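You operate a simulated robot arm through the tools that you are given. There is no shell and no other tool.

You run a simulated robot arm. Do the job below in one go: nothing can be reset, and whatever is moved stays where it is left.

JOB
Put things in order on the drying bench top. At the end: the blue oil pad stands where the number five post (marked "No. 5") stood; the number five post is on the pine board (marked "SOFT"); the orange grease brush stands where the spacer stood; the spacer from the drying bench top stands where the blue oil pad stood; whatever was shut is shut again. Leave all else as you found it, and nothing knocked over.

It is judged by the outcome, as a careful person would: the job done as asked, and still so three seconds after it is handed in. It fails if anything else is knocked over, pushed out of place, dropped, spilled or broken.

ROBOT AND FRAMES
A 6-joint arm with a two-finger parallel gripper, fixed in place. Base frame: the origin is at the foot of the arm, x ahead of it, y to its left, z up; the work surface is at about z = 60. Units: mm, degrees, N and s.
With the tool pointing down near the work surface it reaches from about 160 to 580 mm from the base axis. Its first joint turns from -66.0 to 66.0 degrees. Payload 2.1 kg.
The TCP is the grasp point between the finger pads, 30 mm short of the fingertips. In the tool frame z runs along the fingers and y along their closing line. The gripper opens to 94 mm. The fingers are 28 mm wide and 10 mm thick; the gripper's body (50 by 96 mm) begins 55 mm behind the TCP.
Orientation is that of the tool frame in the base frame, as a unit quaternion [x, y, z, w]. With the fingers straight down and closing along the base's y, the tool's x points along the base's -x, its y along +y and its z along -z.

CONTROLS
- The arm moves only by the tool arm_command. Its argument "motion" is a list of rows, each a list of 7 numbers: the turn, a rotation vector about the tool's x, y, z in units of 60 degrees (1.0 is 60 degrees), then the shift along the tool's x, y, z in units of 100 mm (1.0 is 100 mm), then the finger opening in mm, from 0 to 94. In form: [[ax, ay, az, tx, ty, tz, gripper], ...]. A call has 1 to 20 rows; each row is the pose to reach, as a shift and turn from the pose commanded when the call began, along the tool's axes at that moment. A call with a number of a shift or a turn outside -1 to 1 is refused whole. Each row takes 0.2 s and may step no farther than 50 mm and 8.6 degrees from the row before; otherwise, or with a gripper value out of range, the whole call is refused. Where a pose cannot be reached the arm comes as near as it can. A force on the tool above 40 N (or 10 N above the force at the start of the call, whichever is more), or a blocked arm, ends the call early, and 0.2 s more pass. Each finger travels about 72 mm/s and halts on what it meets, pressing with about 44 N; the grip force reading is that of the motor and also rises with nothing between the fingers. The clock runs only during rows and for 0.2 s after the last one: add rows that repeat a pose to give the fingers time. It gives the time, the measured TCP pose, the force on the tool (base axes), the opening and the grip force at its end, in the units of the frame above (readings bear some noise), with the torque about the TCP (base axes, N m) and any sound that the robot's microphone picked up, and new pictures: "views" is both (left out), scene, wrist or none.
- Cameras (640 x 400 px; columns grow to the right, rows downward): "scene" is fixed at [50.6, -362.6, 499]; the picture's right is [0.84, -0.54, 0.00], its down [-0.23, -0.36, -0.90] and it looks along [0.49, 0.76, -0.43] (base axes); focal length 284 px, centre (320, 200). "wrist" rides on the gripper at [76, 14, -102] in the tool frame; the picture's right is [-0.18, 0.98, 0.00], its down [-0.75, -0.14, -0.64] and it looks along [-0.63, -0.12, 0.77] (tool axes); focal length 243 px, centre (320, 200). There is no depth. A picture from a camera that has moved, and an enlarged one, comes with that camera's place and axes in the base frame and with its lens.
- zoom(camera, box): a new picture of the part [left, top, right, bottom] of that camera's present view, enlarged. No time passes.
- close_job(): hands the job in; it is judged then, once.

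Nothing tells you positions but the pictures and the camera data. Unless the task says otherwise, let go and move clear before handing in.

The tools are called after "Emit:" as name(argument=value, ...) on one line, values as JSON. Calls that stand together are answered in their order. arm_command: Moves the arm, as the interface text tells. Its arguments: {"type":"object","properties":{"motion":{"type":"array","items":{"type":"array","items":{"type":"number"}}},"views":{"type":"string","enum":["both","scene","wrist","none"]}},"required":["motion"]} The other tools are called the same way: zoom (camera, box) takes an enlarged picture of a part of a camera's view; close_job () hands the job in.

At the start:

```text
t: 0.0
ee_pos: [349.1, -67.1, 381.2]
tool_rot: [0.0, 1.0, 0.0, 0.0]
ft_force: [2.1, 0.4, -0.2]
wrist_torque: [0.01, -0.04, 0.0]
opening: 94.1
grip_force: 0.0
```

scene: 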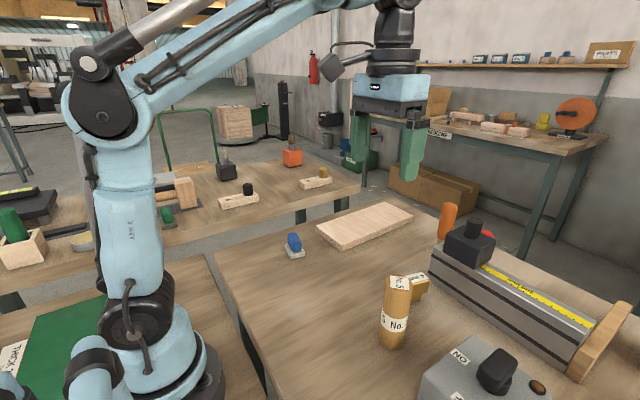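
wrist: 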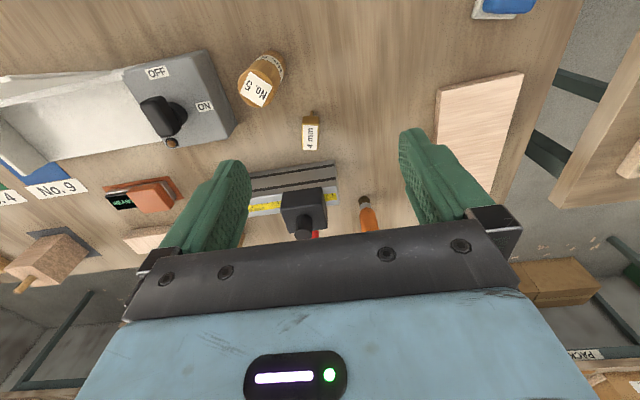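

I see the bench with a tall wooden "No. 5" post, a small "4 mm" spacer behind it, a blue pad, a pine board, an orange brush behind the slide rail, and a grey switch box. I'll zoom in to get details before moving.

Emit:
zoom(camera="scene", box=[220, 180, 640, 400])

Emit:
zoom(camera="scene", box=[360, 180, 560, 310])

Emit:
zoom(camera="wrist", box=[0, 0, 420, 260])

Emit:
zoom(camera="wrist", box=[220, 40, 420, 250])

```text
1.52 times, centred on (430, 290) of scene
camera zoom: at [50.6, -362.6, 499.0], right [0.84, -0.54, 0.0], down [-0.23, -0.36, -0.9], along [0.49, 0.76, -0.43], focal length 432 px, centre (152, 63)
```

zoom: 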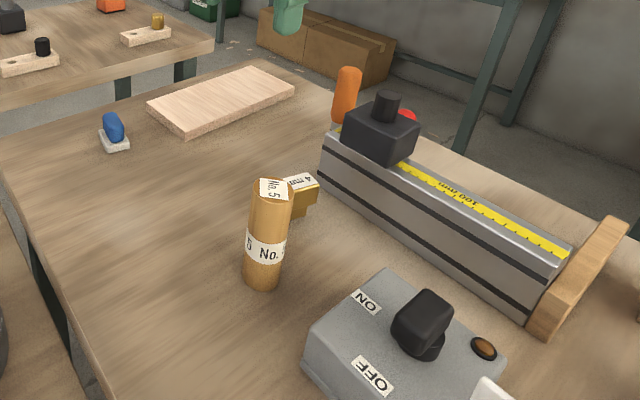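

```text
3.08 times, centred on (460, 245) of scene
camera zoom: at [50.6, -362.6, 499.0], right [0.84, -0.54, 0.0], down [-0.23, -0.36, -0.9], along [0.49, 0.76, -0.43], focal length 873 px, centre (-111, 62)
```

zoom: 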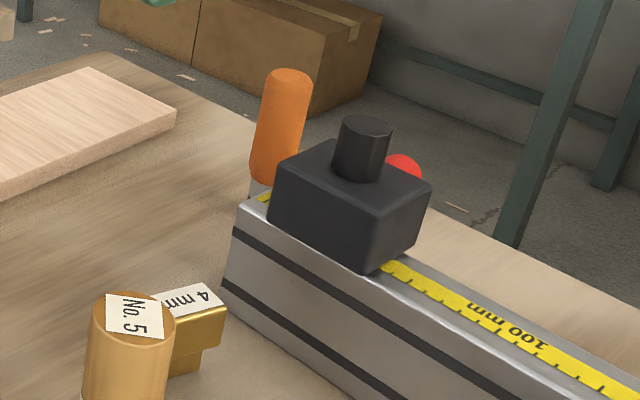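

```text
1.52 times, centred on (210, 130) of wrist
camera zoom: at [272.7, -54.1, 484.1], right [0.18, 0.98, 0.0], down [0.75, -0.14, 0.64], along [0.63, -0.12, -0.77], focal length 370 px, centre (488, 307)
```

zoom: 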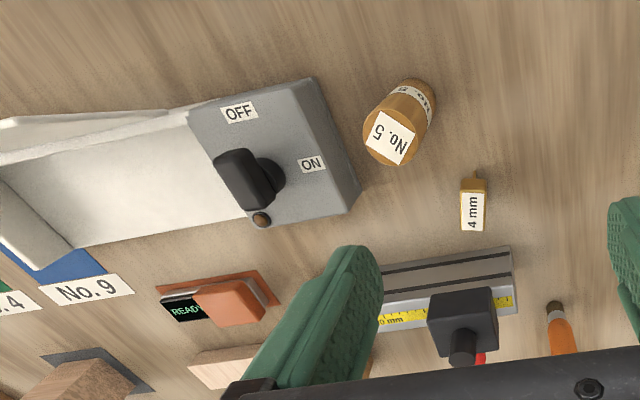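

```text
1.90 times, centred on (320, 145) of wrist
camera zoom: at [272.7, -54.1, 484.1], right [0.18, 0.98, 0.0], down [0.75, -0.14, 0.64], along [0.63, -0.12, -0.77], focal length 462 px, centre (320, 305)
```

zoom: 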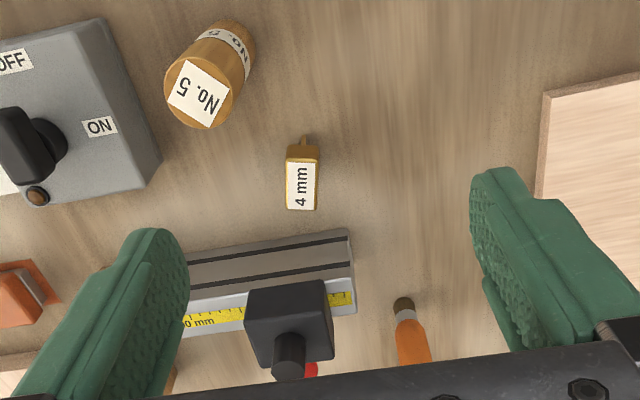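

The post stands near (340,-139), the spacer near (444,-102), the brush near (630,-20), the pad near (320,170), and the board near (530,180). I'll move the arm up high towards the left for a better look at the pad and board.

Emit:
arm_command(motion=[[0, 0, 0, 0.15, 0.35, 0, 94], [0, 0, 0, 0.3, 0.7, 0, 94], [0, 0, 0, 0.4, 1.0, 0, 94]], views="none")

Emit:
arm_command(motion=[[0, 0, 0, 0, 0.35, 0, 94], [0, 0, 0, 0, 0.7, 0, 94], [0, 0, 0, 0, 0.9, 0, 94], [0, 0, 0, 0, 0.9, 0, 94]], views="both")

```text
t: 0.8
ee_pos: [308.4, 34.4, 382.9]
tool_rot: [0.0, 1.0, 0.001, 0.0]
ft_force: [0.6, 1.0, 0.8]
wrist_torque: [-0.01, -0.02, 0.0]
opening: 94.0
grip_force: 0.1
```

```text
t: 1.8
ee_pos: [307.4, 123.3, 382.0]
tool_rot: [0.0, 1.0, 0.0, 0.001]
ft_force: [0.3, 0.2, 0.1]
wrist_torque: [-0.04, -0.02, -0.03]
opening: 94.1
grip_force: 0.0
camera wrist: at [232.1, 136.3, 483.9], right [0.18, 0.98, 0.0], down [0.75, -0.14, 0.64], along [0.63, -0.12, -0.77], focal length 243 px, centre (320, 200)
```

scene: 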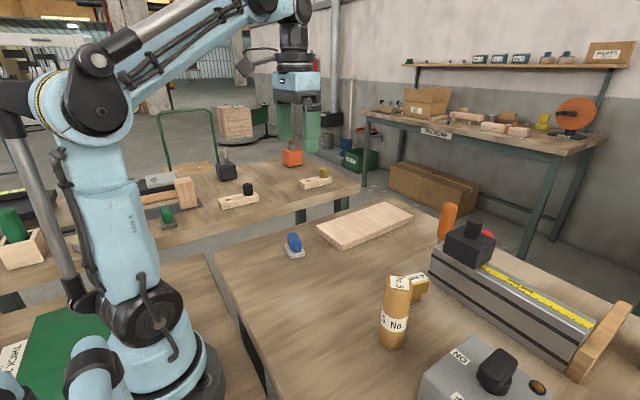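
wrist: 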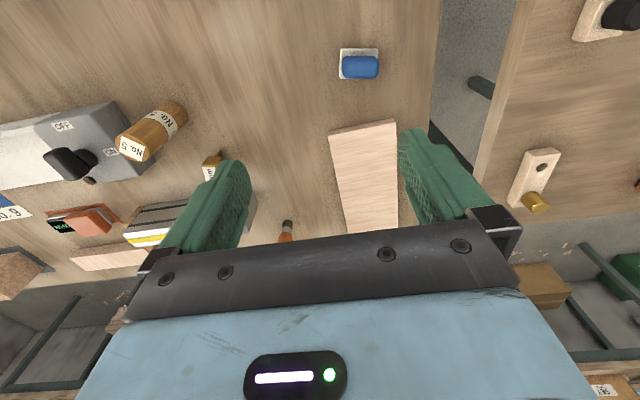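

The blue pad and the pine board are now in view. I'll zoom to check the "SOFT" marking and the other pieces near the edges.

Emit:
zoom(camera="wrist", box=[280, 20, 440, 240])

Emit:
zoom(camera="wrist", box=[0, 80, 300, 290])

Emit:
zoom(camera="scene", box=[260, 180, 440, 290])

Emit:
zoom(camera="scene", box=[340, 30, 640, 200])

Emit:
zoom(camera="scene", box=[400, 280, 640, 400])

```text
1.82 times, centred on (360, 130) of wrist
camera zoom: at [232.1, 136.3, 483.9], right [0.18, 0.98, 0.0], down [0.75, -0.14, 0.64], along [0.63, -0.12, -0.77], focal length 441 px, centre (247, 327)
```

zoom: 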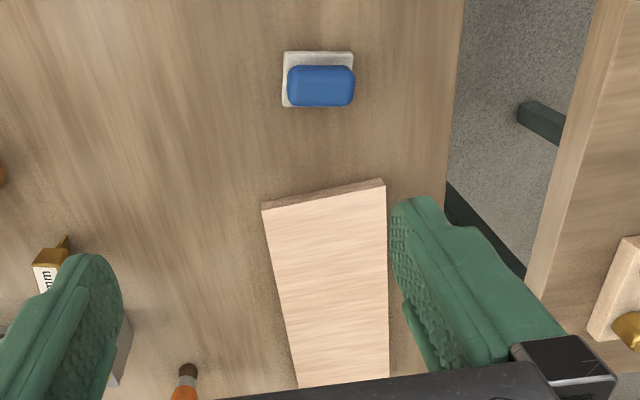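

```text
1.90 times, centred on (150, 185) of wrist
camera zoom: at [232.1, 136.3, 483.9], right [0.18, 0.98, 0.0], down [0.75, -0.14, 0.64], along [0.63, -0.12, -0.77], focal length 462 px, centre (644, 229)
```

zoom: 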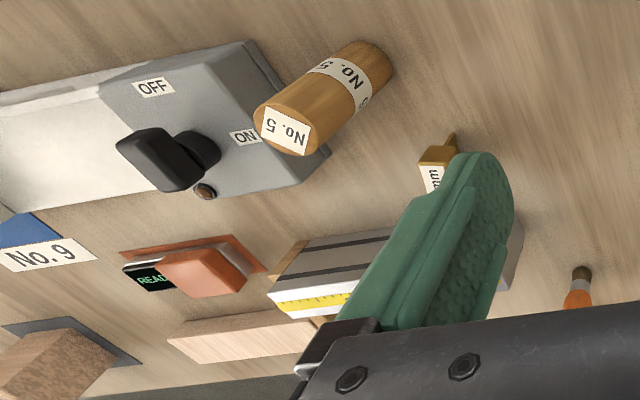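

```text
3.56 times, centred on (350, 235) of scene
camera zoom: at [50.6, -362.6, 499.0], right [0.84, -0.54, 0.0], down [-0.23, -0.36, -0.9], along [0.49, 0.76, -0.43], focal length 1009 px, centre (213, 76)
```

zoom: 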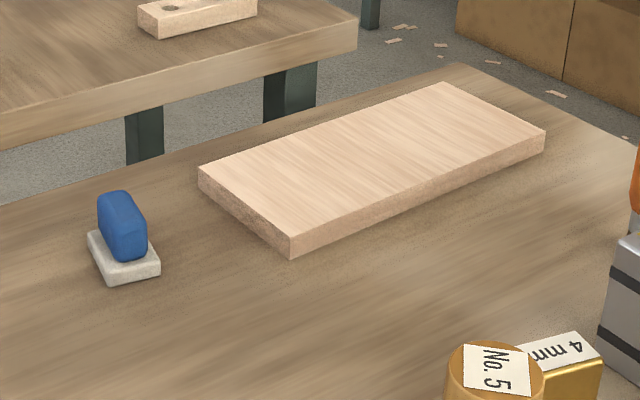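

```text
2.13 times, centred on (490, 115) of scene
camera zoom: at [50.6, -362.6, 499.0], right [0.84, -0.54, 0.0], down [-0.23, -0.36, -0.9], along [0.49, 0.76, -0.43], focal length 605 px, centre (-43, 381)
```

zoom: 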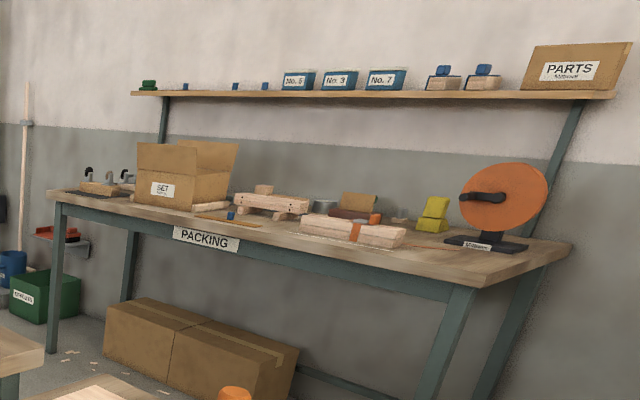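

```text
2.67 times, centred on (520, 340) of scene
camera zoom: at [50.6, -362.6, 499.0], right [0.84, -0.54, 0.0], down [-0.23, -0.36, -0.9], along [0.49, 0.76, -0.43], focal length 757 px, centre (-213, -173)
```

zoom: 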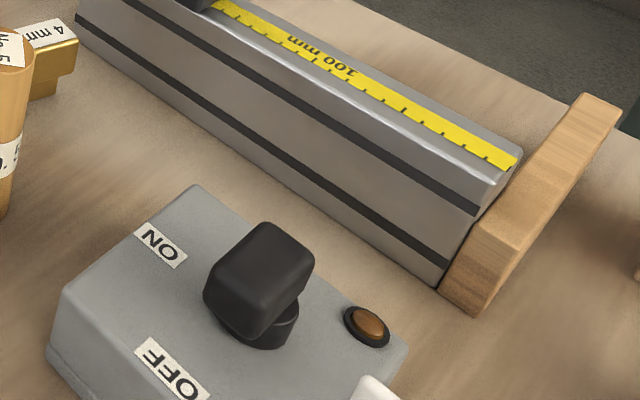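

I can't see a "SOFT" mark on this board yet. I'll move further out over it to look at its full top.

Emit:
arm_command(motion=[[0, 0, 0, -0.4, 0.0, 0, 94], [0, 0, 0, -0.8, 0, 0, 94], [0, 0, 0, -1.0, 0.0, 0, 94], [0, 0, 0, -1.0, 0.0, 0, 94]], views="wrist")

```text
t: 2.8
ee_pos: [407.5, 123.1, 381.8]
tool_rot: [0.0, 1.0, -0.001, 0.0]
ft_force: [-0.4, -0.7, -0.5]
wrist_torque: [-0.01, 0.0, -0.02]
opening: 94.2
grip_force: 0.0
camera wrist: at [331.7, 135.9, 483.6], right [0.18, 0.98, 0.0], down [0.75, -0.14, 0.64], along [0.63, -0.12, -0.77], focal length 243 px, centre (320, 200)
```

wrist: 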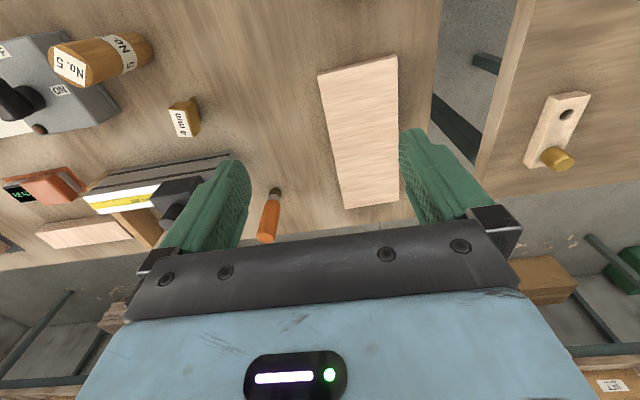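

Emit:
zoom(camera="wrist", box=[300, 30, 440, 220])

Emit:
zoom(camera="wrist", box=[0, 60, 290, 260])

```text
2.11 times, centred on (370, 125) of wrist
camera zoom: at [331.7, 135.9, 483.6], right [0.18, 0.98, 0.0], down [0.75, -0.14, 0.64], along [0.63, -0.12, -0.77], focal length 511 px, centre (215, 358)
```

zoom: 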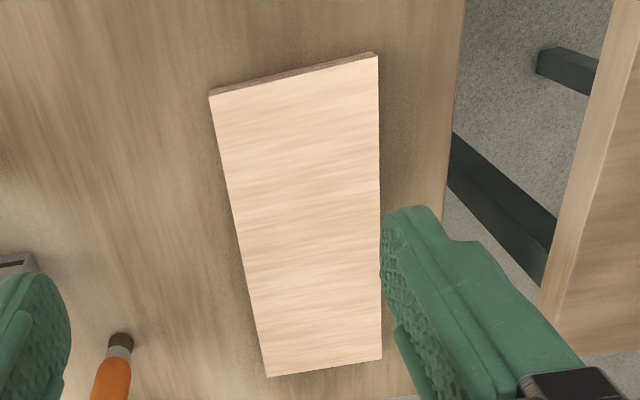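

```text
2.00 times, centred on (145, 160) of wrist
camera zoom: at [331.7, 135.9, 483.6], right [0.18, 0.98, 0.0], down [0.75, -0.14, 0.64], along [0.63, -0.12, -0.77], focal length 485 px, centre (670, 280)
```

zoom: 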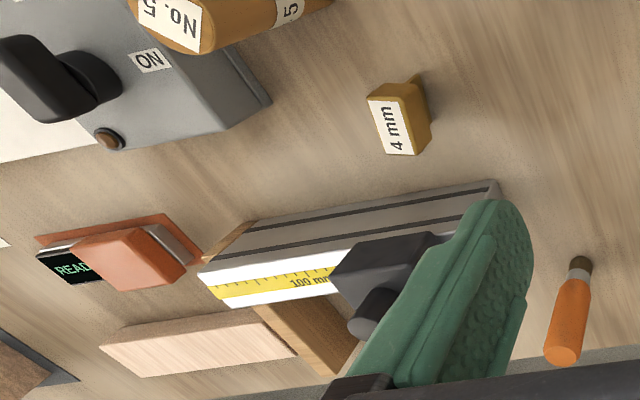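

The left board shows no mark on its top or two visible sides. There's a second light board behind the rail, so I'll look at the right side of the bench.

Emit:
arm_command(motion=[[0, 0, 0, 0, -0.45, 0, 94], [0, 0, 0, 0, -0.9, 0, 94], [0, 0, 0, 0, -1.0, 0, 94]], views="none")

Emit:
arm_command(motion=[[0, 0, 0, 0, -0.45, 0, 94], [0, 0, 0, 0, -0.9, 0, 94], [0, 0, 0, 0, -1.0, 0, 94]], views="none")

Emit:
arm_command(motion=[[0, 0, 0, 0, -0.45, 0, 94], [0, 0, 0, 0, -0.9, 0, 94], [0, 0, 0, 0, -1.0, 0, 94], [0, 0, 0, 0, -1.0, 0, 94]], views="both")

```text
t: 3.6
ee_pos: [409.8, 22.2, 381.4]
tool_rot: [0.0, 1.0, 0.0, -0.001]
ft_force: [-0.8, -0.6, -0.9]
wrist_torque: [-0.02, 0.02, 0.03]
opening: 94.2
grip_force: 0.0
```

```text
t: 4.4
ee_pos: [408.2, -78.7, 381.7]
tool_rot: [0.0, 1.0, 0.0, 0.0]
ft_force: [0.7, 0.1, 0.1]
wrist_torque: [0.03, 0.0, -0.01]
opening: 93.8
grip_force: 0.1
```

```text
t: 5.4
ee_pos: [403.6, -176.1, 375.8]
tool_rot: [-0.001, 1.0, 0.0, -0.001]
ft_force: [-0.3, 0.6, -0.2]
wrist_torque: [0.01, 0.02, 0.0]
opening: 94.2
grip_force: 0.0
out of reach, approached as far as the arm can: row 3, 4
camera wrist: at [327.6, -161.9, 478.2], right [0.18, 0.98, 0.0], down [0.75, -0.14, 0.64], along [0.63, -0.12, -0.77], focal length 243 px, centre (320, 200)
```

scene: 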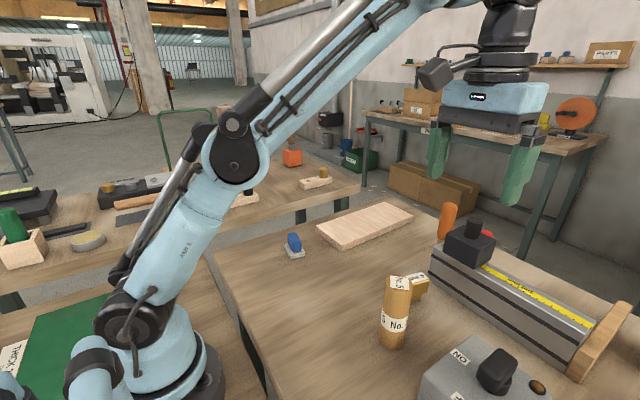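
wrist: 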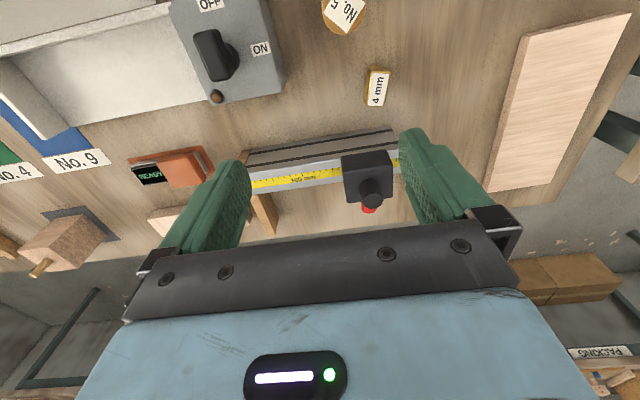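

Emit:
zoom(camera="wrist", box=[0, 100, 300, 290])

Emit:
zoom(camera="wrist", box=[220, 40, 440, 240])

Emit:
zoom(camera="wrist", box=[460, 0, 640, 210])

```text
2.11 times, centred on (150, 195) of wrist
camera zoom: at [327.6, -161.9, 478.2], right [0.18, 0.98, 0.0], down [0.75, -0.14, 0.64], along [0.63, -0.12, -0.77], focal length 511 px, centre (678, 210)
```

zoom: 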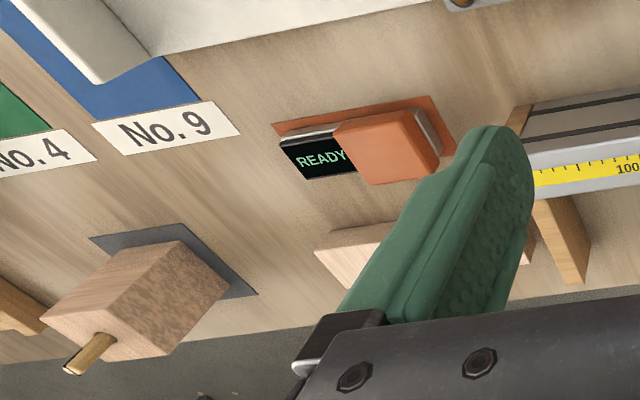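

```text
2.00 times, centred on (330, 140) of wrist
camera zoom: at [327.6, -161.9, 478.2], right [0.18, 0.98, 0.0], down [0.75, -0.14, 0.64], along [0.63, -0.12, -0.77], focal length 485 px, centre (300, 320)
```

zoom: 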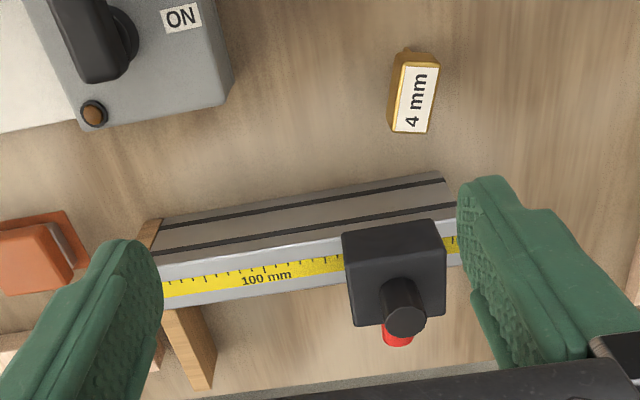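

```text
1.90 times, centred on (550, 105) of wrist
camera zoom: at [327.6, -161.9, 478.2], right [0.18, 0.98, 0.0], down [0.75, -0.14, 0.64], along [0.63, -0.12, -0.77], focal length 462 px, centre (-118, 381)
```

zoom: 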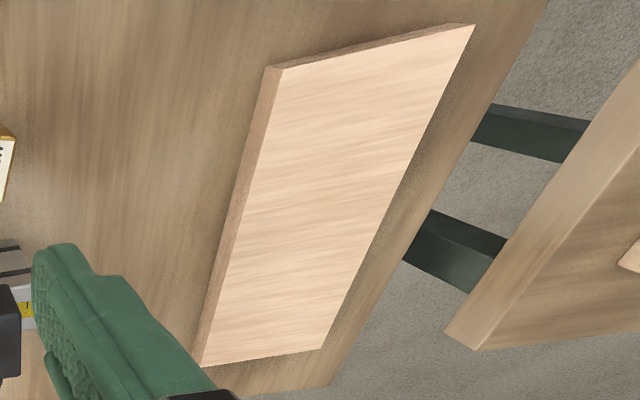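

The second light board behind the rail is far off to the right (about x 650, y -520). I'll turn the wrist to look at it, and back off slightly from the reach limit.

Emit:
arm_command(motion=[[0, 0, 0.13, 0.1, 0.0, 0, 94], [0, 0, 0.26, 0.2, 0, 0, 94], [0, 0, 0.39, 0.3, 0, 0, 94], [0, 0, 0.52, 0.4, 0, 0, 94], [0, 0, 0.633, 0.4, 0, 0, 94], [0, 0, 0.633, 0.4, 0, 0, 94]], views="wrist")

```text
t: 6.8
ee_pos: [363.3, -173.5, 376.9]
tool_rot: [0.327, 0.945, 0.0, 0.0]
ft_force: [0.6, 0.6, 0.6]
wrist_torque: [-0.02, 0.0, -0.01]
opening: 94.1
grip_force: 0.1
camera wrist: at [312.8, -118.1, 478.2], right [0.75, 0.66, 0.0], down [0.51, -0.58, 0.64], along [0.42, -0.48, -0.77], focal length 243 px, centre (320, 200)
```

wrist: 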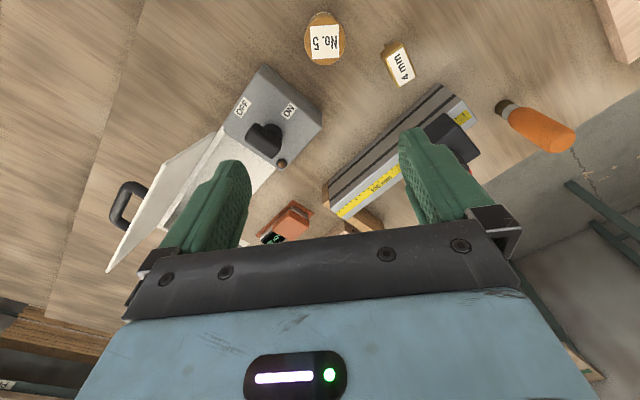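

Emit:
zoom(camera="wrist", box=[80, 50, 400, 260])

Emit:
zoom(camera="wrist", box=[290, 0, 500, 130])

Emit:
zoom(camera="wrist", box=[240, 150, 420, 240])

```text
1.90 times, centred on (240, 155) of wrist
camera zoom: at [312.8, -118.1, 478.2], right [0.75, 0.66, 0.0], down [0.51, -0.58, 0.64], along [0.42, -0.48, -0.77], focal length 462 px, centre (472, 286)
```

zoom: 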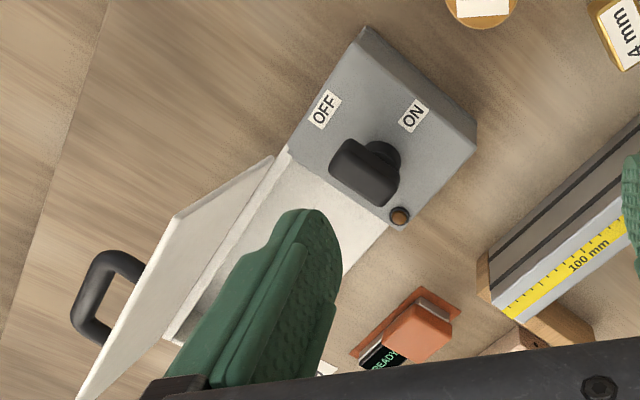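

```text
3.05 times, centred on (395, 65) of wrist
camera zoom: at [312.8, -118.1, 478.2], right [0.75, 0.66, 0.0], down [0.51, -0.58, 0.64], along [0.42, -0.48, -0.77], focal length 739 px, centre (91, 611)
```

zoom: 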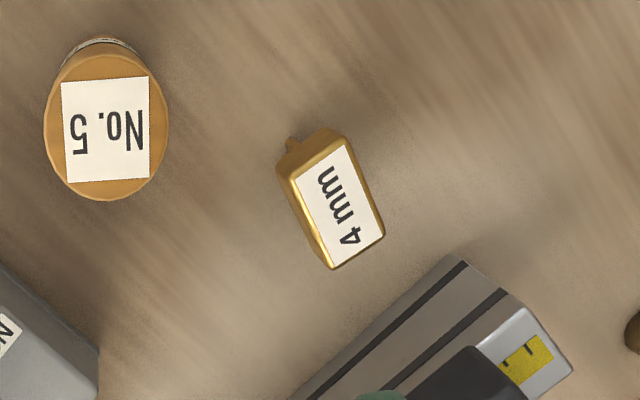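

```text
3.56 times, centred on (330, 195) of wrist
camera zoom: at [312.8, -118.1, 478.2], right [0.75, 0.66, 0.0], down [0.51, -0.58, 0.64], along [0.42, -0.48, -0.77], focal length 863 px, centre (284, 218)
```

zoom: 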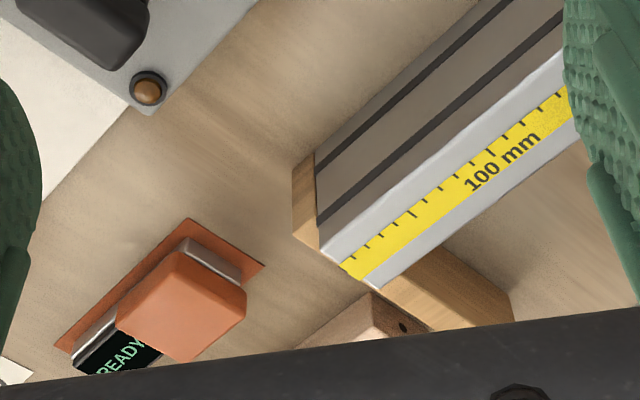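

Behind the rail I see an open-lidded switch box, a meter reading "READY" and part of the second board. I'll tilt the tool outward so the gripper stops hiding that board.

Emit:
arm_command(motion=[[0, -0.13, 0, 0, 0, 0, 94], [0, -0.26, 0, 0, 0, 0, 94], [0, -0.39, 0, 0, 0, 0, 94], [0, -0.5, 0, 0, 0, 0, 94], [0, -0.5, 0, 0, 0, 0, 94]], views="wrist")

```text
t: 8.0
ee_pos: [364.7, -174.7, 376.9]
tool_rot: [0.314, 0.913, -0.085, 0.245]
ft_force: [-0.7, 0.3, 0.1]
wrist_torque: [-0.02, -0.03, -0.05]
opening: 93.9
grip_force: 0.1
camera wrist: at [280.2, -92.9, 426.2], right [0.73, 0.68, 0.09], down [0.17, -0.31, 0.93], along [0.66, -0.67, -0.35], focal length 243 px, centre (320, 200)
```

wrist: 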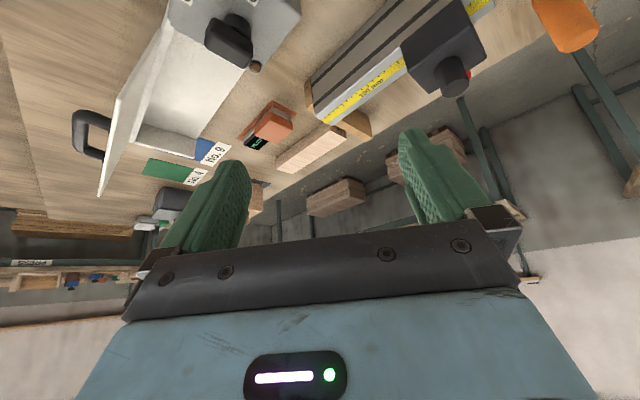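

Emit:
zoom(camera="wrist", box=[230, 80, 410, 190])

Emit:
zoom(camera="wrist", box=[60, 0, 300, 250])

Emit:
zoom(camera="wrist", box=[380, 0, 640, 130])

```text
3.56 times, centred on (320, 135) of wrist
camera zoom: at [280.2, -92.9, 426.2], right [0.73, 0.68, 0.09], down [0.17, -0.31, 0.93], along [0.66, -0.67, -0.35], focal length 863 px, centre (320, 431)
```

zoom: 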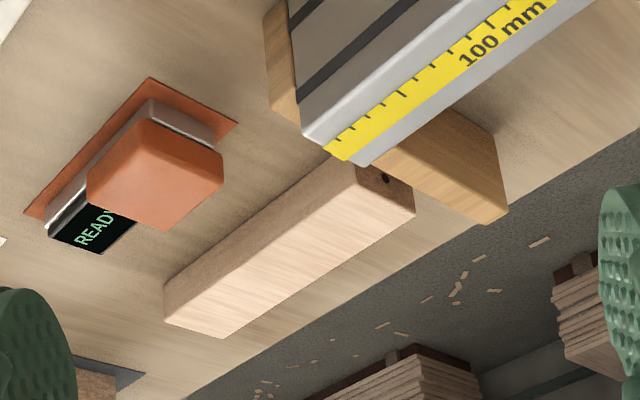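

```text
1.60 times, centred on (180, 125) of wrist
camera zoom: at [280.2, -92.9, 426.2], right [0.73, 0.68, 0.09], down [0.17, -0.31, 0.93], along [0.66, -0.67, -0.35], focal length 388 px, centre (544, 320)
```

zoom: 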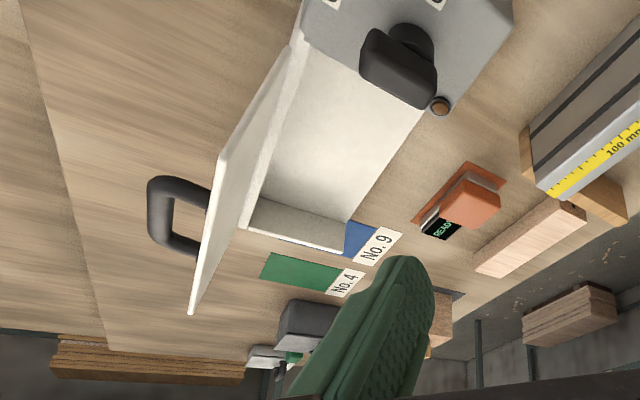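

```text
2.46 times, centred on (510, 65) of wrist
camera zoom: at [280.2, -92.9, 426.2], right [0.73, 0.68, 0.09], down [0.17, -0.31, 0.93], along [0.66, -0.67, -0.35], focal length 597 px, centre (-148, 532)
```

zoom: 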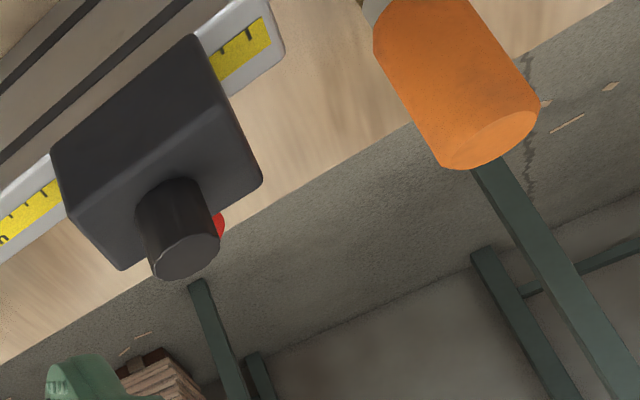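

The other piece is a pine stick with a hole rather than a board. The left one is the board, so I'll check its far left side for the "SOFT" mark by undoing the tilt and swinging the camera round.

Emit:
arm_command(motion=[[0, 0.13, 0, 0, 0, 0, 60], [0, 0.26, 0, 0, 0, 0, 60], [0, 0.39, 0, 0, 0, 0, 60], [0, 0.5, 0, 0, 0, 0, 60]], views="none")

Emit:
arm_command(motion=[[0, 0, 0.13, 0.2, 0.25, 0, 60], [0, 0, 0.26, 0.35, 0.5, 0, 60], [0, 0, 0.39, 0.5, 0.75, 0, 60], [0, 0, 0.52, 0.62, 1.0, 0, 60], [0, 0, 0.65, 0.75, 1.0, 0, 60], [0, 0, 0.78, 0.8, 1.0, 0, 60], [0, 0, 0.867, 0.8, 1.0, 0, 60]], views="none")

```text
t: 9.0
ee_pos: [364.7, -174.6, 377.2]
tool_rot: [0.325, 0.946, 0.0, -0.001]
ft_force: [-0.1, -0.1, 0.2]
wrist_torque: [0.01, 0.01, -0.03]
opening: 60.0
grip_force: 0.0
```

```text
t: 10.6
ee_pos: [362.7, -46.2, 377.4]
tool_rot: [0.708, 0.706, 0.0, 0.0]
ft_force: [0.9, 0.1, 0.1]
wrist_torque: [0.02, 0.01, 0.01]
opening: 60.2
grip_force: 0.0
```

Emit:
arm_command(motion=[[0, 0, 0, 0.45, 0.1, 0, 60], [0, 0, 0, 0.9, 0.2, 0, 60], [0, 0, 0, 1.0, 0.2, 0, 60]], views="none")

Emit:
arm_command(motion=[[0, 0, 0, 0.45, 0.1, 0, 60], [0, 0, 0, 0.9, 0.2, 0, 60], [0, 0, 0, 1.0, 0.2, 0, 60]], views="none")

Emit:
arm_command(motion=[[0, 0, 0, 0.4, 0, 0.25, 60], [0, 0, 0, 0.8, 0, 0.5, 60], [0, 0, 0, 1.0, 0, 0.7, 60], [0, 0, 0, 1.0, 0, 0.8, 60]], views="both")

```text
t: 11.4
ee_pos: [382.5, 54.7, 376.1]
tool_rot: [0.707, 0.708, 0.0, 0.0]
ft_force: [0.3, -0.5, -0.1]
wrist_torque: [0.04, 0.02, -0.01]
opening: 60.0
grip_force: 0.1
```

```text
t: 12.2
ee_pos: [403.5, 152.9, 376.0]
tool_rot: [0.707, 0.707, 0.0, -0.001]
ft_force: [0.5, 0.8, -0.2]
wrist_torque: [-0.02, -0.02, 0.0]
opening: 60.2
grip_force: 0.1
```

```text
t: 13.2
ee_pos: [403.0, 253.2, 295.6]
tool_rot: [0.707, 0.707, 0.0, 0.0]
ft_force: [-0.3, 0.6, 0.6]
wrist_torque: [-0.03, -0.04, 0.01]
opening: 60.0
grip_force: 0.1
camera wrist: at [416.9, 328.5, 397.9], right [0.98, -0.18, 0.0], down [-0.14, -0.75, 0.64], along [-0.12, -0.63, -0.77], focal length 243 px, centre (320, 200)
```

scene: 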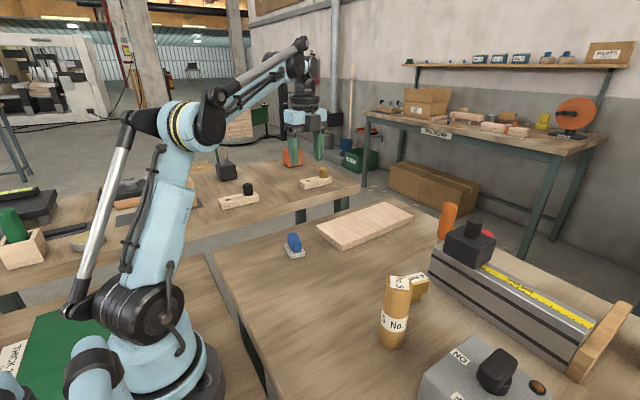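
wrist: 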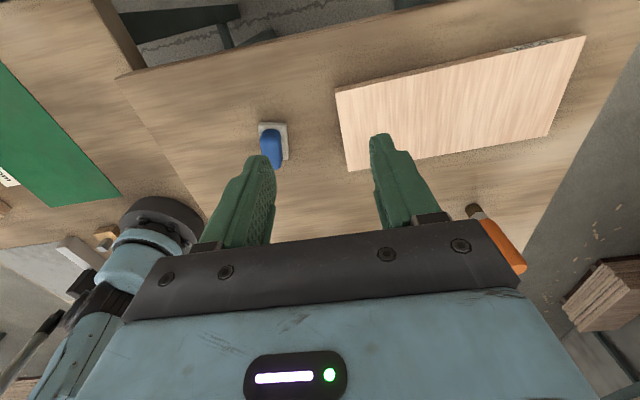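

Emit:
zoom(camera="wrist", box=[460, 20, 600, 90])

Emit:
zoom(camera="wrist", box=[230, 90, 330, 190])

Emit:
zoom(camera="wrist", box=[310, 20, 610, 200])

```text
4.57 times, centred on (530, 55) of wrist
camera zoom: at [416.9, 328.5, 397.9], right [0.98, -0.18, 0.0], down [-0.14, -0.75, 0.64], along [-0.12, -0.63, -0.77], focal length 1109 px, centre (-640, 863)
```

zoom: 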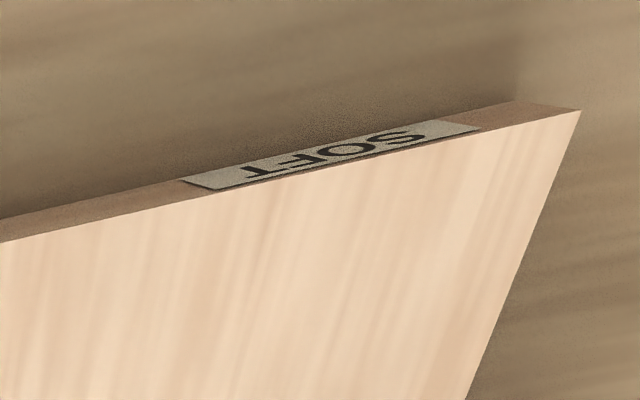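

```text
4.00 times, centred on (280, 140) of wrist
camera zoom: at [416.9, 328.5, 397.9], right [0.98, -0.18, 0.0], down [-0.14, -0.75, 0.64], along [-0.12, -0.63, -0.77], focal length 970 px, centre (480, 440)
```

zoom: 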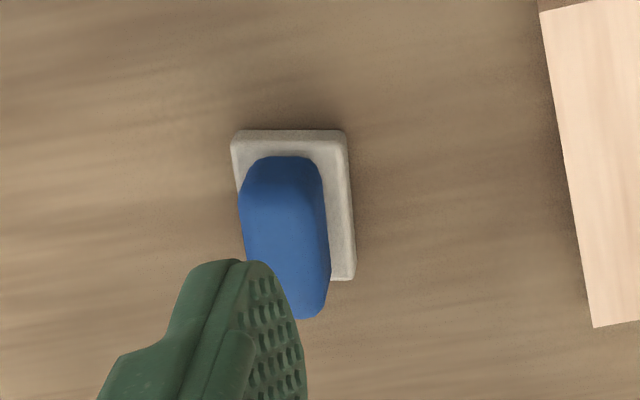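

```text
2.13 times, centred on (460, 110) of wrist
camera zoom: at [416.9, 328.5, 397.9], right [0.98, -0.18, 0.0], down [-0.14, -0.75, 0.64], along [-0.12, -0.63, -0.77], focal length 518 px, centre (21, 392)
```

zoom: 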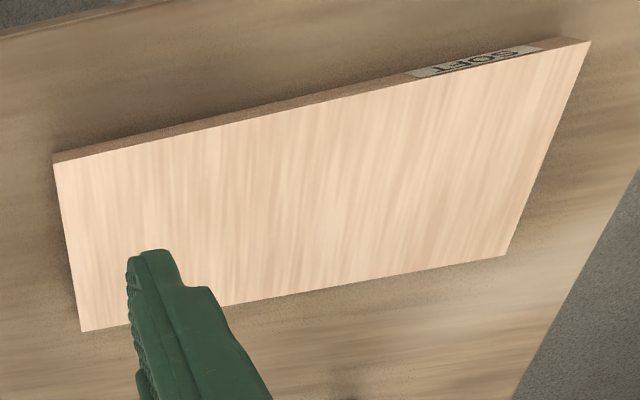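

The left board is indeed marked "SOFT", with its near end around x 420 and y 115–235. The pad is centred near (320,178). Now I'll move to get a close look at the post and the spacer.

Emit:
arm_command(motion=[[0, 0, 0, -0.45, 0, 0, 94], [0, 0, 0, -0.9, 0, 0, 94], [0, 0, 0, -1.0, 0, 0, 94]], views="none")

Emit:
arm_command(motion=[[0, 0, 0, -0.45, 0, 0, 94], [0, 0, 0, -0.9, 0, 0, 94], [0, 0, 0, -1.0, 0, 0, 94]], views="none")

Emit:
arm_command(motion=[[0, 0, 0, -0.4, -0.1, 0, 94], [0, 0, 0, -0.75, -0.2, 0, 94], [0, 0, 0, -0.75, -0.2, 0, 94]], views="wrist")

```text
t: 14.0
ee_pos: [403.6, 152.8, 295.7]
tool_rot: [0.707, 0.707, 0.0, -0.001]
ft_force: [-0.7, -0.2, 0.6]
wrist_torque: [0.02, 0.01, 0.0]
opening: 93.7
grip_force: 0.1
```

```text
t: 14.8
ee_pos: [402.8, 51.8, 297.3]
tool_rot: [0.707, 0.707, 0.0, 0.0]
ft_force: [-0.7, 0.1, 0.1]
wrist_torque: [0.02, -0.02, 0.03]
opening: 94.2
grip_force: 0.0
```

```text
t: 15.6
ee_pos: [382.6, -22.3, 296.9]
tool_rot: [0.706, 0.708, 0.0, 0.0]
ft_force: [0.4, -0.7, -0.5]
wrist_torque: [-0.02, 0.01, 0.02]
opening: 94.2
grip_force: 0.0
camera wrist: at [395.8, 52.9, 398.2], right [0.98, -0.18, 0.0], down [-0.14, -0.75, 0.64], along [-0.12, -0.63, -0.77], focal length 243 px, centre (320, 200)
```

wrist: 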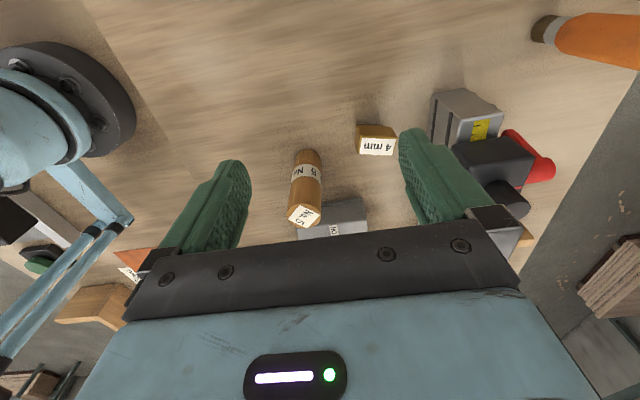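

Emit:
zoom(camera="wrist", box=[270, 100, 420, 240])

Emit:
zoom(camera="wrist", box=[340, 105, 420, 165])

Emit:
zoom(camera="wrist", box=[420, 0, 640, 200])

```text
2.86 times, centred on (345, 170) of wrist
camera zoom: at [395.8, 52.9, 398.2], right [0.98, -0.18, 0.0], down [-0.14, -0.75, 0.64], along [-0.12, -0.63, -0.77], focal length 693 px, centre (249, 286)
```

zoom: 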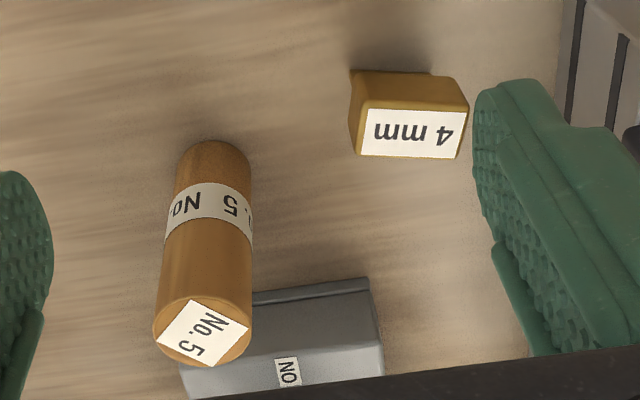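

```text
6.67 times, centred on (380, 135) of wrist
camera zoom: at [395.8, 52.9, 398.2], right [0.98, -0.18, 0.0], down [-0.14, -0.75, 0.64], along [-0.12, -0.63, -0.77], focal length 1618 px, centre (-80, 633)
```

zoom: 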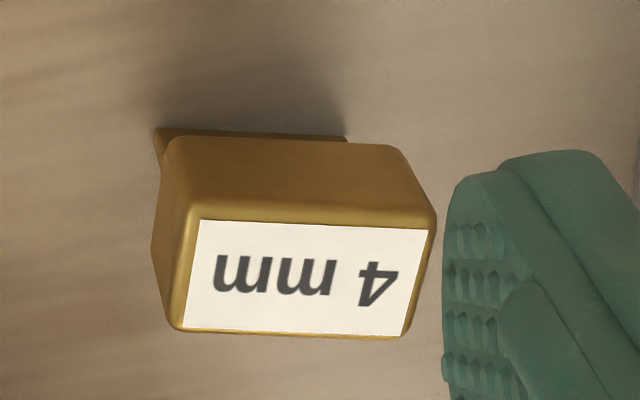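

```text
2.00 times, centred on (530, 100) of wrist
camera zoom: at [395.8, 52.9, 398.2], right [0.98, -0.18, 0.0], down [-0.14, -0.75, 0.64], along [-0.12, -0.63, -0.77], focal length 485 px, centre (-100, 400)
```

zoom: 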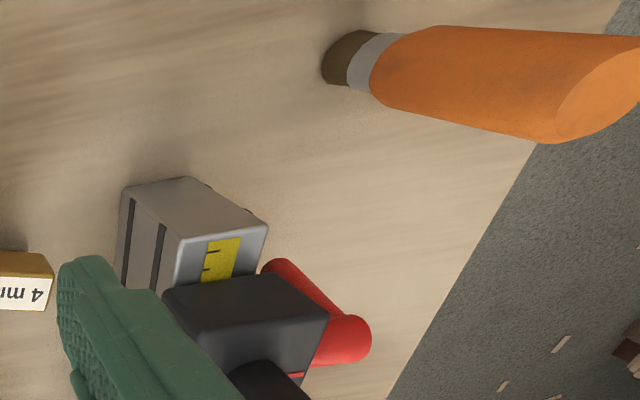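

The post stands at about (341,-140), 40 mm across and about 128 mm tall. The spacer is T-shaped on a thin blade foot, so it will need great care. Next I'll move above the post and check alignment.

Emit:
arm_command(motion=[[0, 0, 0, -0.45, -0.2, 0, 94], [0, 0, 0, -0.9, -0.42, 0, 94], [0, 0, 0, -1.0, -0.42, 0, 94]], views="none")

Emit:
arm_command(motion=[[0, 0, 0, -0.17, 0, 0.1, 94], [0, 0, 0, -0.17, 0, 0.4, 94], [0, 0, 0, -0.17, 0, 0.6, 94], [0, 0, 0, -0.17, 0, 0.6, 94]], views="both")

```text
t: 16.4
ee_pos: [340.9, -122.3, 296.3]
tool_rot: [0.707, 0.708, 0.0, 0.0]
ft_force: [-0.5, -0.3, -0.2]
wrist_torque: [-0.03, 0.0, 0.03]
opening: 93.9
grip_force: 0.0
```

```text
t: 17.4
ee_pos: [341.5, -138.0, 237.2]
tool_rot: [0.708, 0.707, 0.0, 0.0]
ft_force: [0.7, 0.1, -0.7]
wrist_torque: [0.0, -0.05, 0.02]
opening: 94.2
grip_force: 0.2
camera wrist: at [355.1, -64.1, 338.7], right [0.98, -0.18, 0.0], down [-0.14, -0.75, 0.64], along [-0.12, -0.63, -0.77], focal length 243 px, centre (320, 200)
```

scene: 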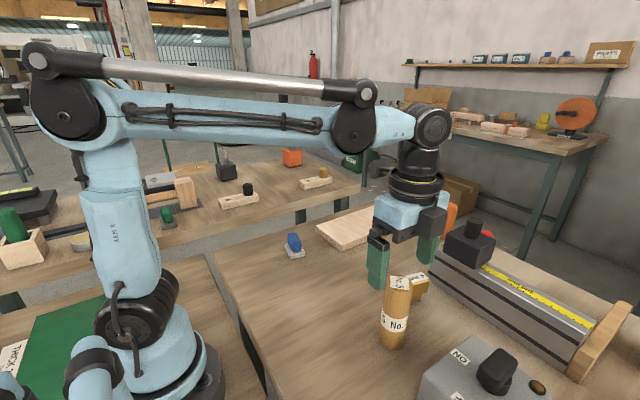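
wrist: 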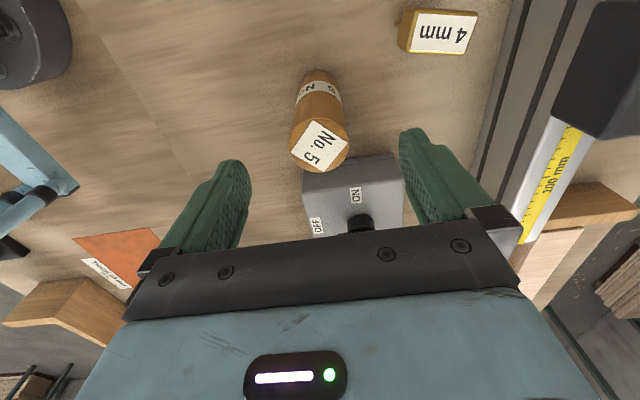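

The post top lies at (341,-141), right below the fingers. I'll descend around it, then close gently.

Emit:
arm_command(motion=[[0, 0, 0, -0.02, 0, 0.25, 94], [0, 0, 0, -0.02, 0, 0.5, 94], [0, 0, 0, -0.02, 0, 0.7, 94], [0, 0, 0, -0.02, 0, 0.87, 94], [0, 0, 0, -0.02, 0, 0.87, 94]], views="both")

```text
t: 18.6
ee_pos: [340.9, -141.5, 149.1]
tool_rot: [0.707, 0.707, 0.0, -0.001]
ft_force: [-0.4, 0.0, 0.0]
wrist_torque: [-0.04, 0.01, 0.02]
opening: 93.9
grip_force: 0.1
camera wrist: at [354.5, -66.1, 251.1], right [0.98, -0.18, 0.0], down [-0.14, -0.75, 0.64], along [-0.12, -0.63, -0.77], focal length 243 px, centre (320, 200)
```

scene: 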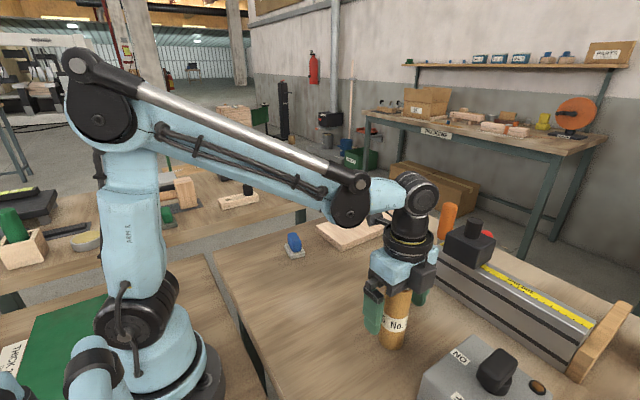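
wrist: 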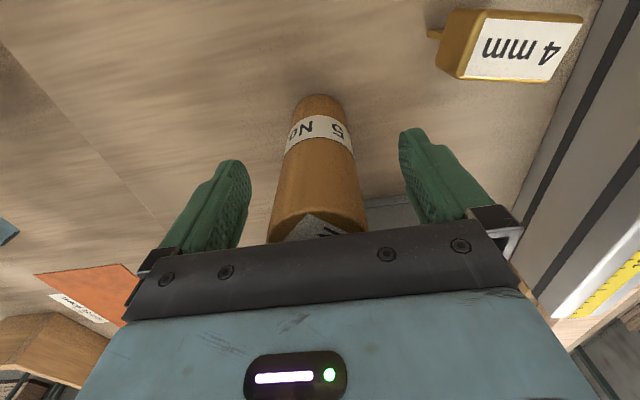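

Emit:
arm_command(motion=[[0, 0, 0, 0, 0, 0, 60], [0, 0, 0, 0, 0, 0, 45], [0, 0, 0, 0, 0, 0, 36], [0, 0, 0, 0, 0, 0, 30], [0, 0, 0, 0, 0, 0, 30]], views="wrist")

```text
t: 19.8
ee_pos: [339.4, -140.9, 149.3]
tool_rot: [0.707, 0.707, 0.0, 0.0]
ft_force: [0.6, -0.7, 0.6]
wrist_torque: [-0.02, 0.0, 0.02]
opening: 40.3
grip_force: 44.5
camera wrist: at [354.5, -66.1, 251.3], right [0.98, -0.18, 0.0], down [-0.14, -0.75, 0.64], along [-0.12, -0.63, -0.77], focal length 243 px, centre (320, 200)
```

wrist: 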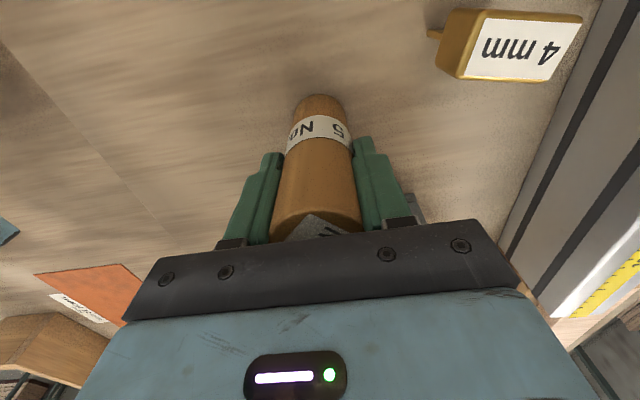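

The post is gripped (opening 40 mm). I'll lift it straight up.

Emit:
arm_command(motion=[[0, 0, 0, 0, 0, -0.1, 30], [0, 0, 0, 0, 0, -0.3, 30], [0, 0, 0, 0, 0, -0.6, 30], [0, 0, 0, 0, 0, -0.86, 30], [0, 0, 0, 0, 0, -0.86, 30]], views="both")

```text
t: 21.0
ee_pos: [340.4, -140.5, 235.9]
tool_rot: [0.707, 0.707, 0.0, 0.0]
ft_force: [-1.0, -0.1, -1.1]
wrist_torque: [-0.01, -0.02, -0.03]
opening: 40.3
grip_force: 43.6
camera wrist: at [354.8, -66.1, 337.2], right [0.98, -0.18, 0.0], down [-0.14, -0.75, 0.64], along [-0.12, -0.63, -0.77], focal length 243 px, centre (320, 200)
```

scene: 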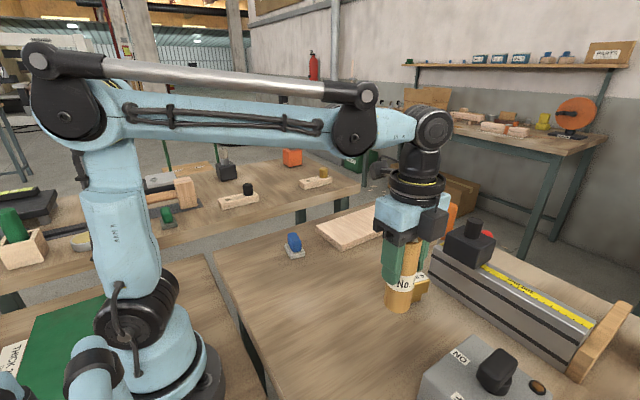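
wrist: 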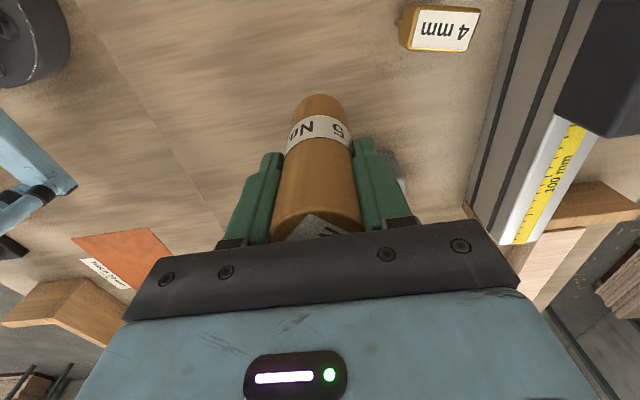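

Emit:
arm_command(motion=[[0, 0, 0, 0.35, 0, 0, 30], [0, 0, 0, 0.7, 0.1, 0, 30], [0, 0, 0, 1.0, 0.3, 0, 30]], views="none")

Emit:
arm_command(motion=[[0, 0, 0, 0.35, 0.15, 0, 30], [0, 0, 0, 0.7, 0.3, 0, 30], [0, 0, 0, 1.0, 0.45, 0, 30]], views="none")

Emit:
arm_command(motion=[[0, 0, 0, 0.35, 0.15, 0, 30], [0, 0, 0, 0.7, 0.3, 0, 30], [0, 0, 0, 1.0, 0.49, 0, 30], [0, 0, 0, 1.0, 0.49, 0, 30]], views="none")

Emit:
arm_command(motion=[[0, 0, 0, 0.18, 0.0, 0, 30], [0, 0, 0, 0.18, 0, 0.25, 30], [0, 0, 0, 0.18, 0, 0.5, 30], [0, 0, 0, 0.18, 0, 0.5, 30]], views="both")

```text
t: 21.8
ee_pos: [369.8, -40.7, 235.4]
tool_rot: [0.708, 0.707, 0.001, 0.0]
ft_force: [0.0, 0.2, -0.7]
wrist_torque: [0.01, 0.01, 0.05]
opening: 40.0
grip_force: 43.9
```

```text
t: 22.6
ee_pos: [415.5, 59.2, 236.6]
tool_rot: [0.707, 0.707, 0.0, 0.001]
ft_force: [0.2, 0.2, -1.5]
wrist_torque: [0.0, -0.02, -0.04]
opening: 40.1
grip_force: 43.3
```

```text
t: 23.6
ee_pos: [465.5, 160.2, 236.6]
tool_rot: [0.707, 0.707, -0.001, 0.0]
ft_force: [0.5, 0.2, -2.6]
wrist_torque: [-0.03, 0.02, -0.02]
opening: 40.3
grip_force: 44.3
```

```text
t: 24.6
ee_pos: [463.5, 177.1, 185.2]
tool_rot: [0.708, 0.707, 0.0, 0.001]
ft_force: [-0.4, 0.0, -2.0]
wrist_torque: [0.01, 0.04, -0.01]
opening: 40.1
grip_force: 44.0
camera wrist: at [478.5, 251.7, 286.9], right [0.98, -0.18, 0.0], down [-0.14, -0.75, 0.64], along [-0.12, -0.63, -0.77], focal length 243 px, centre (320, 200)
```

scene: 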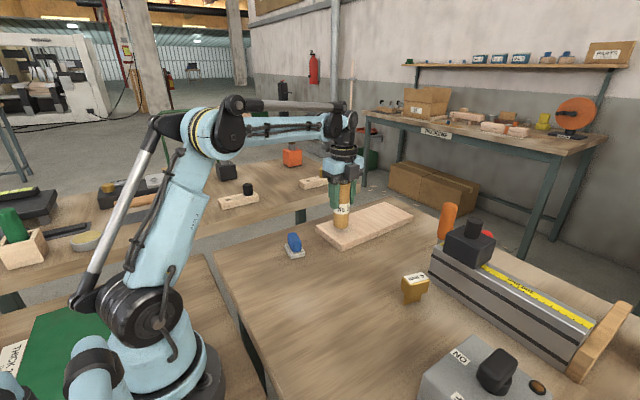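
wrist: 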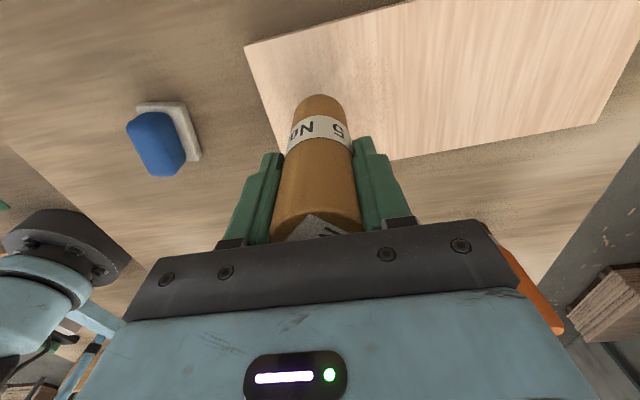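

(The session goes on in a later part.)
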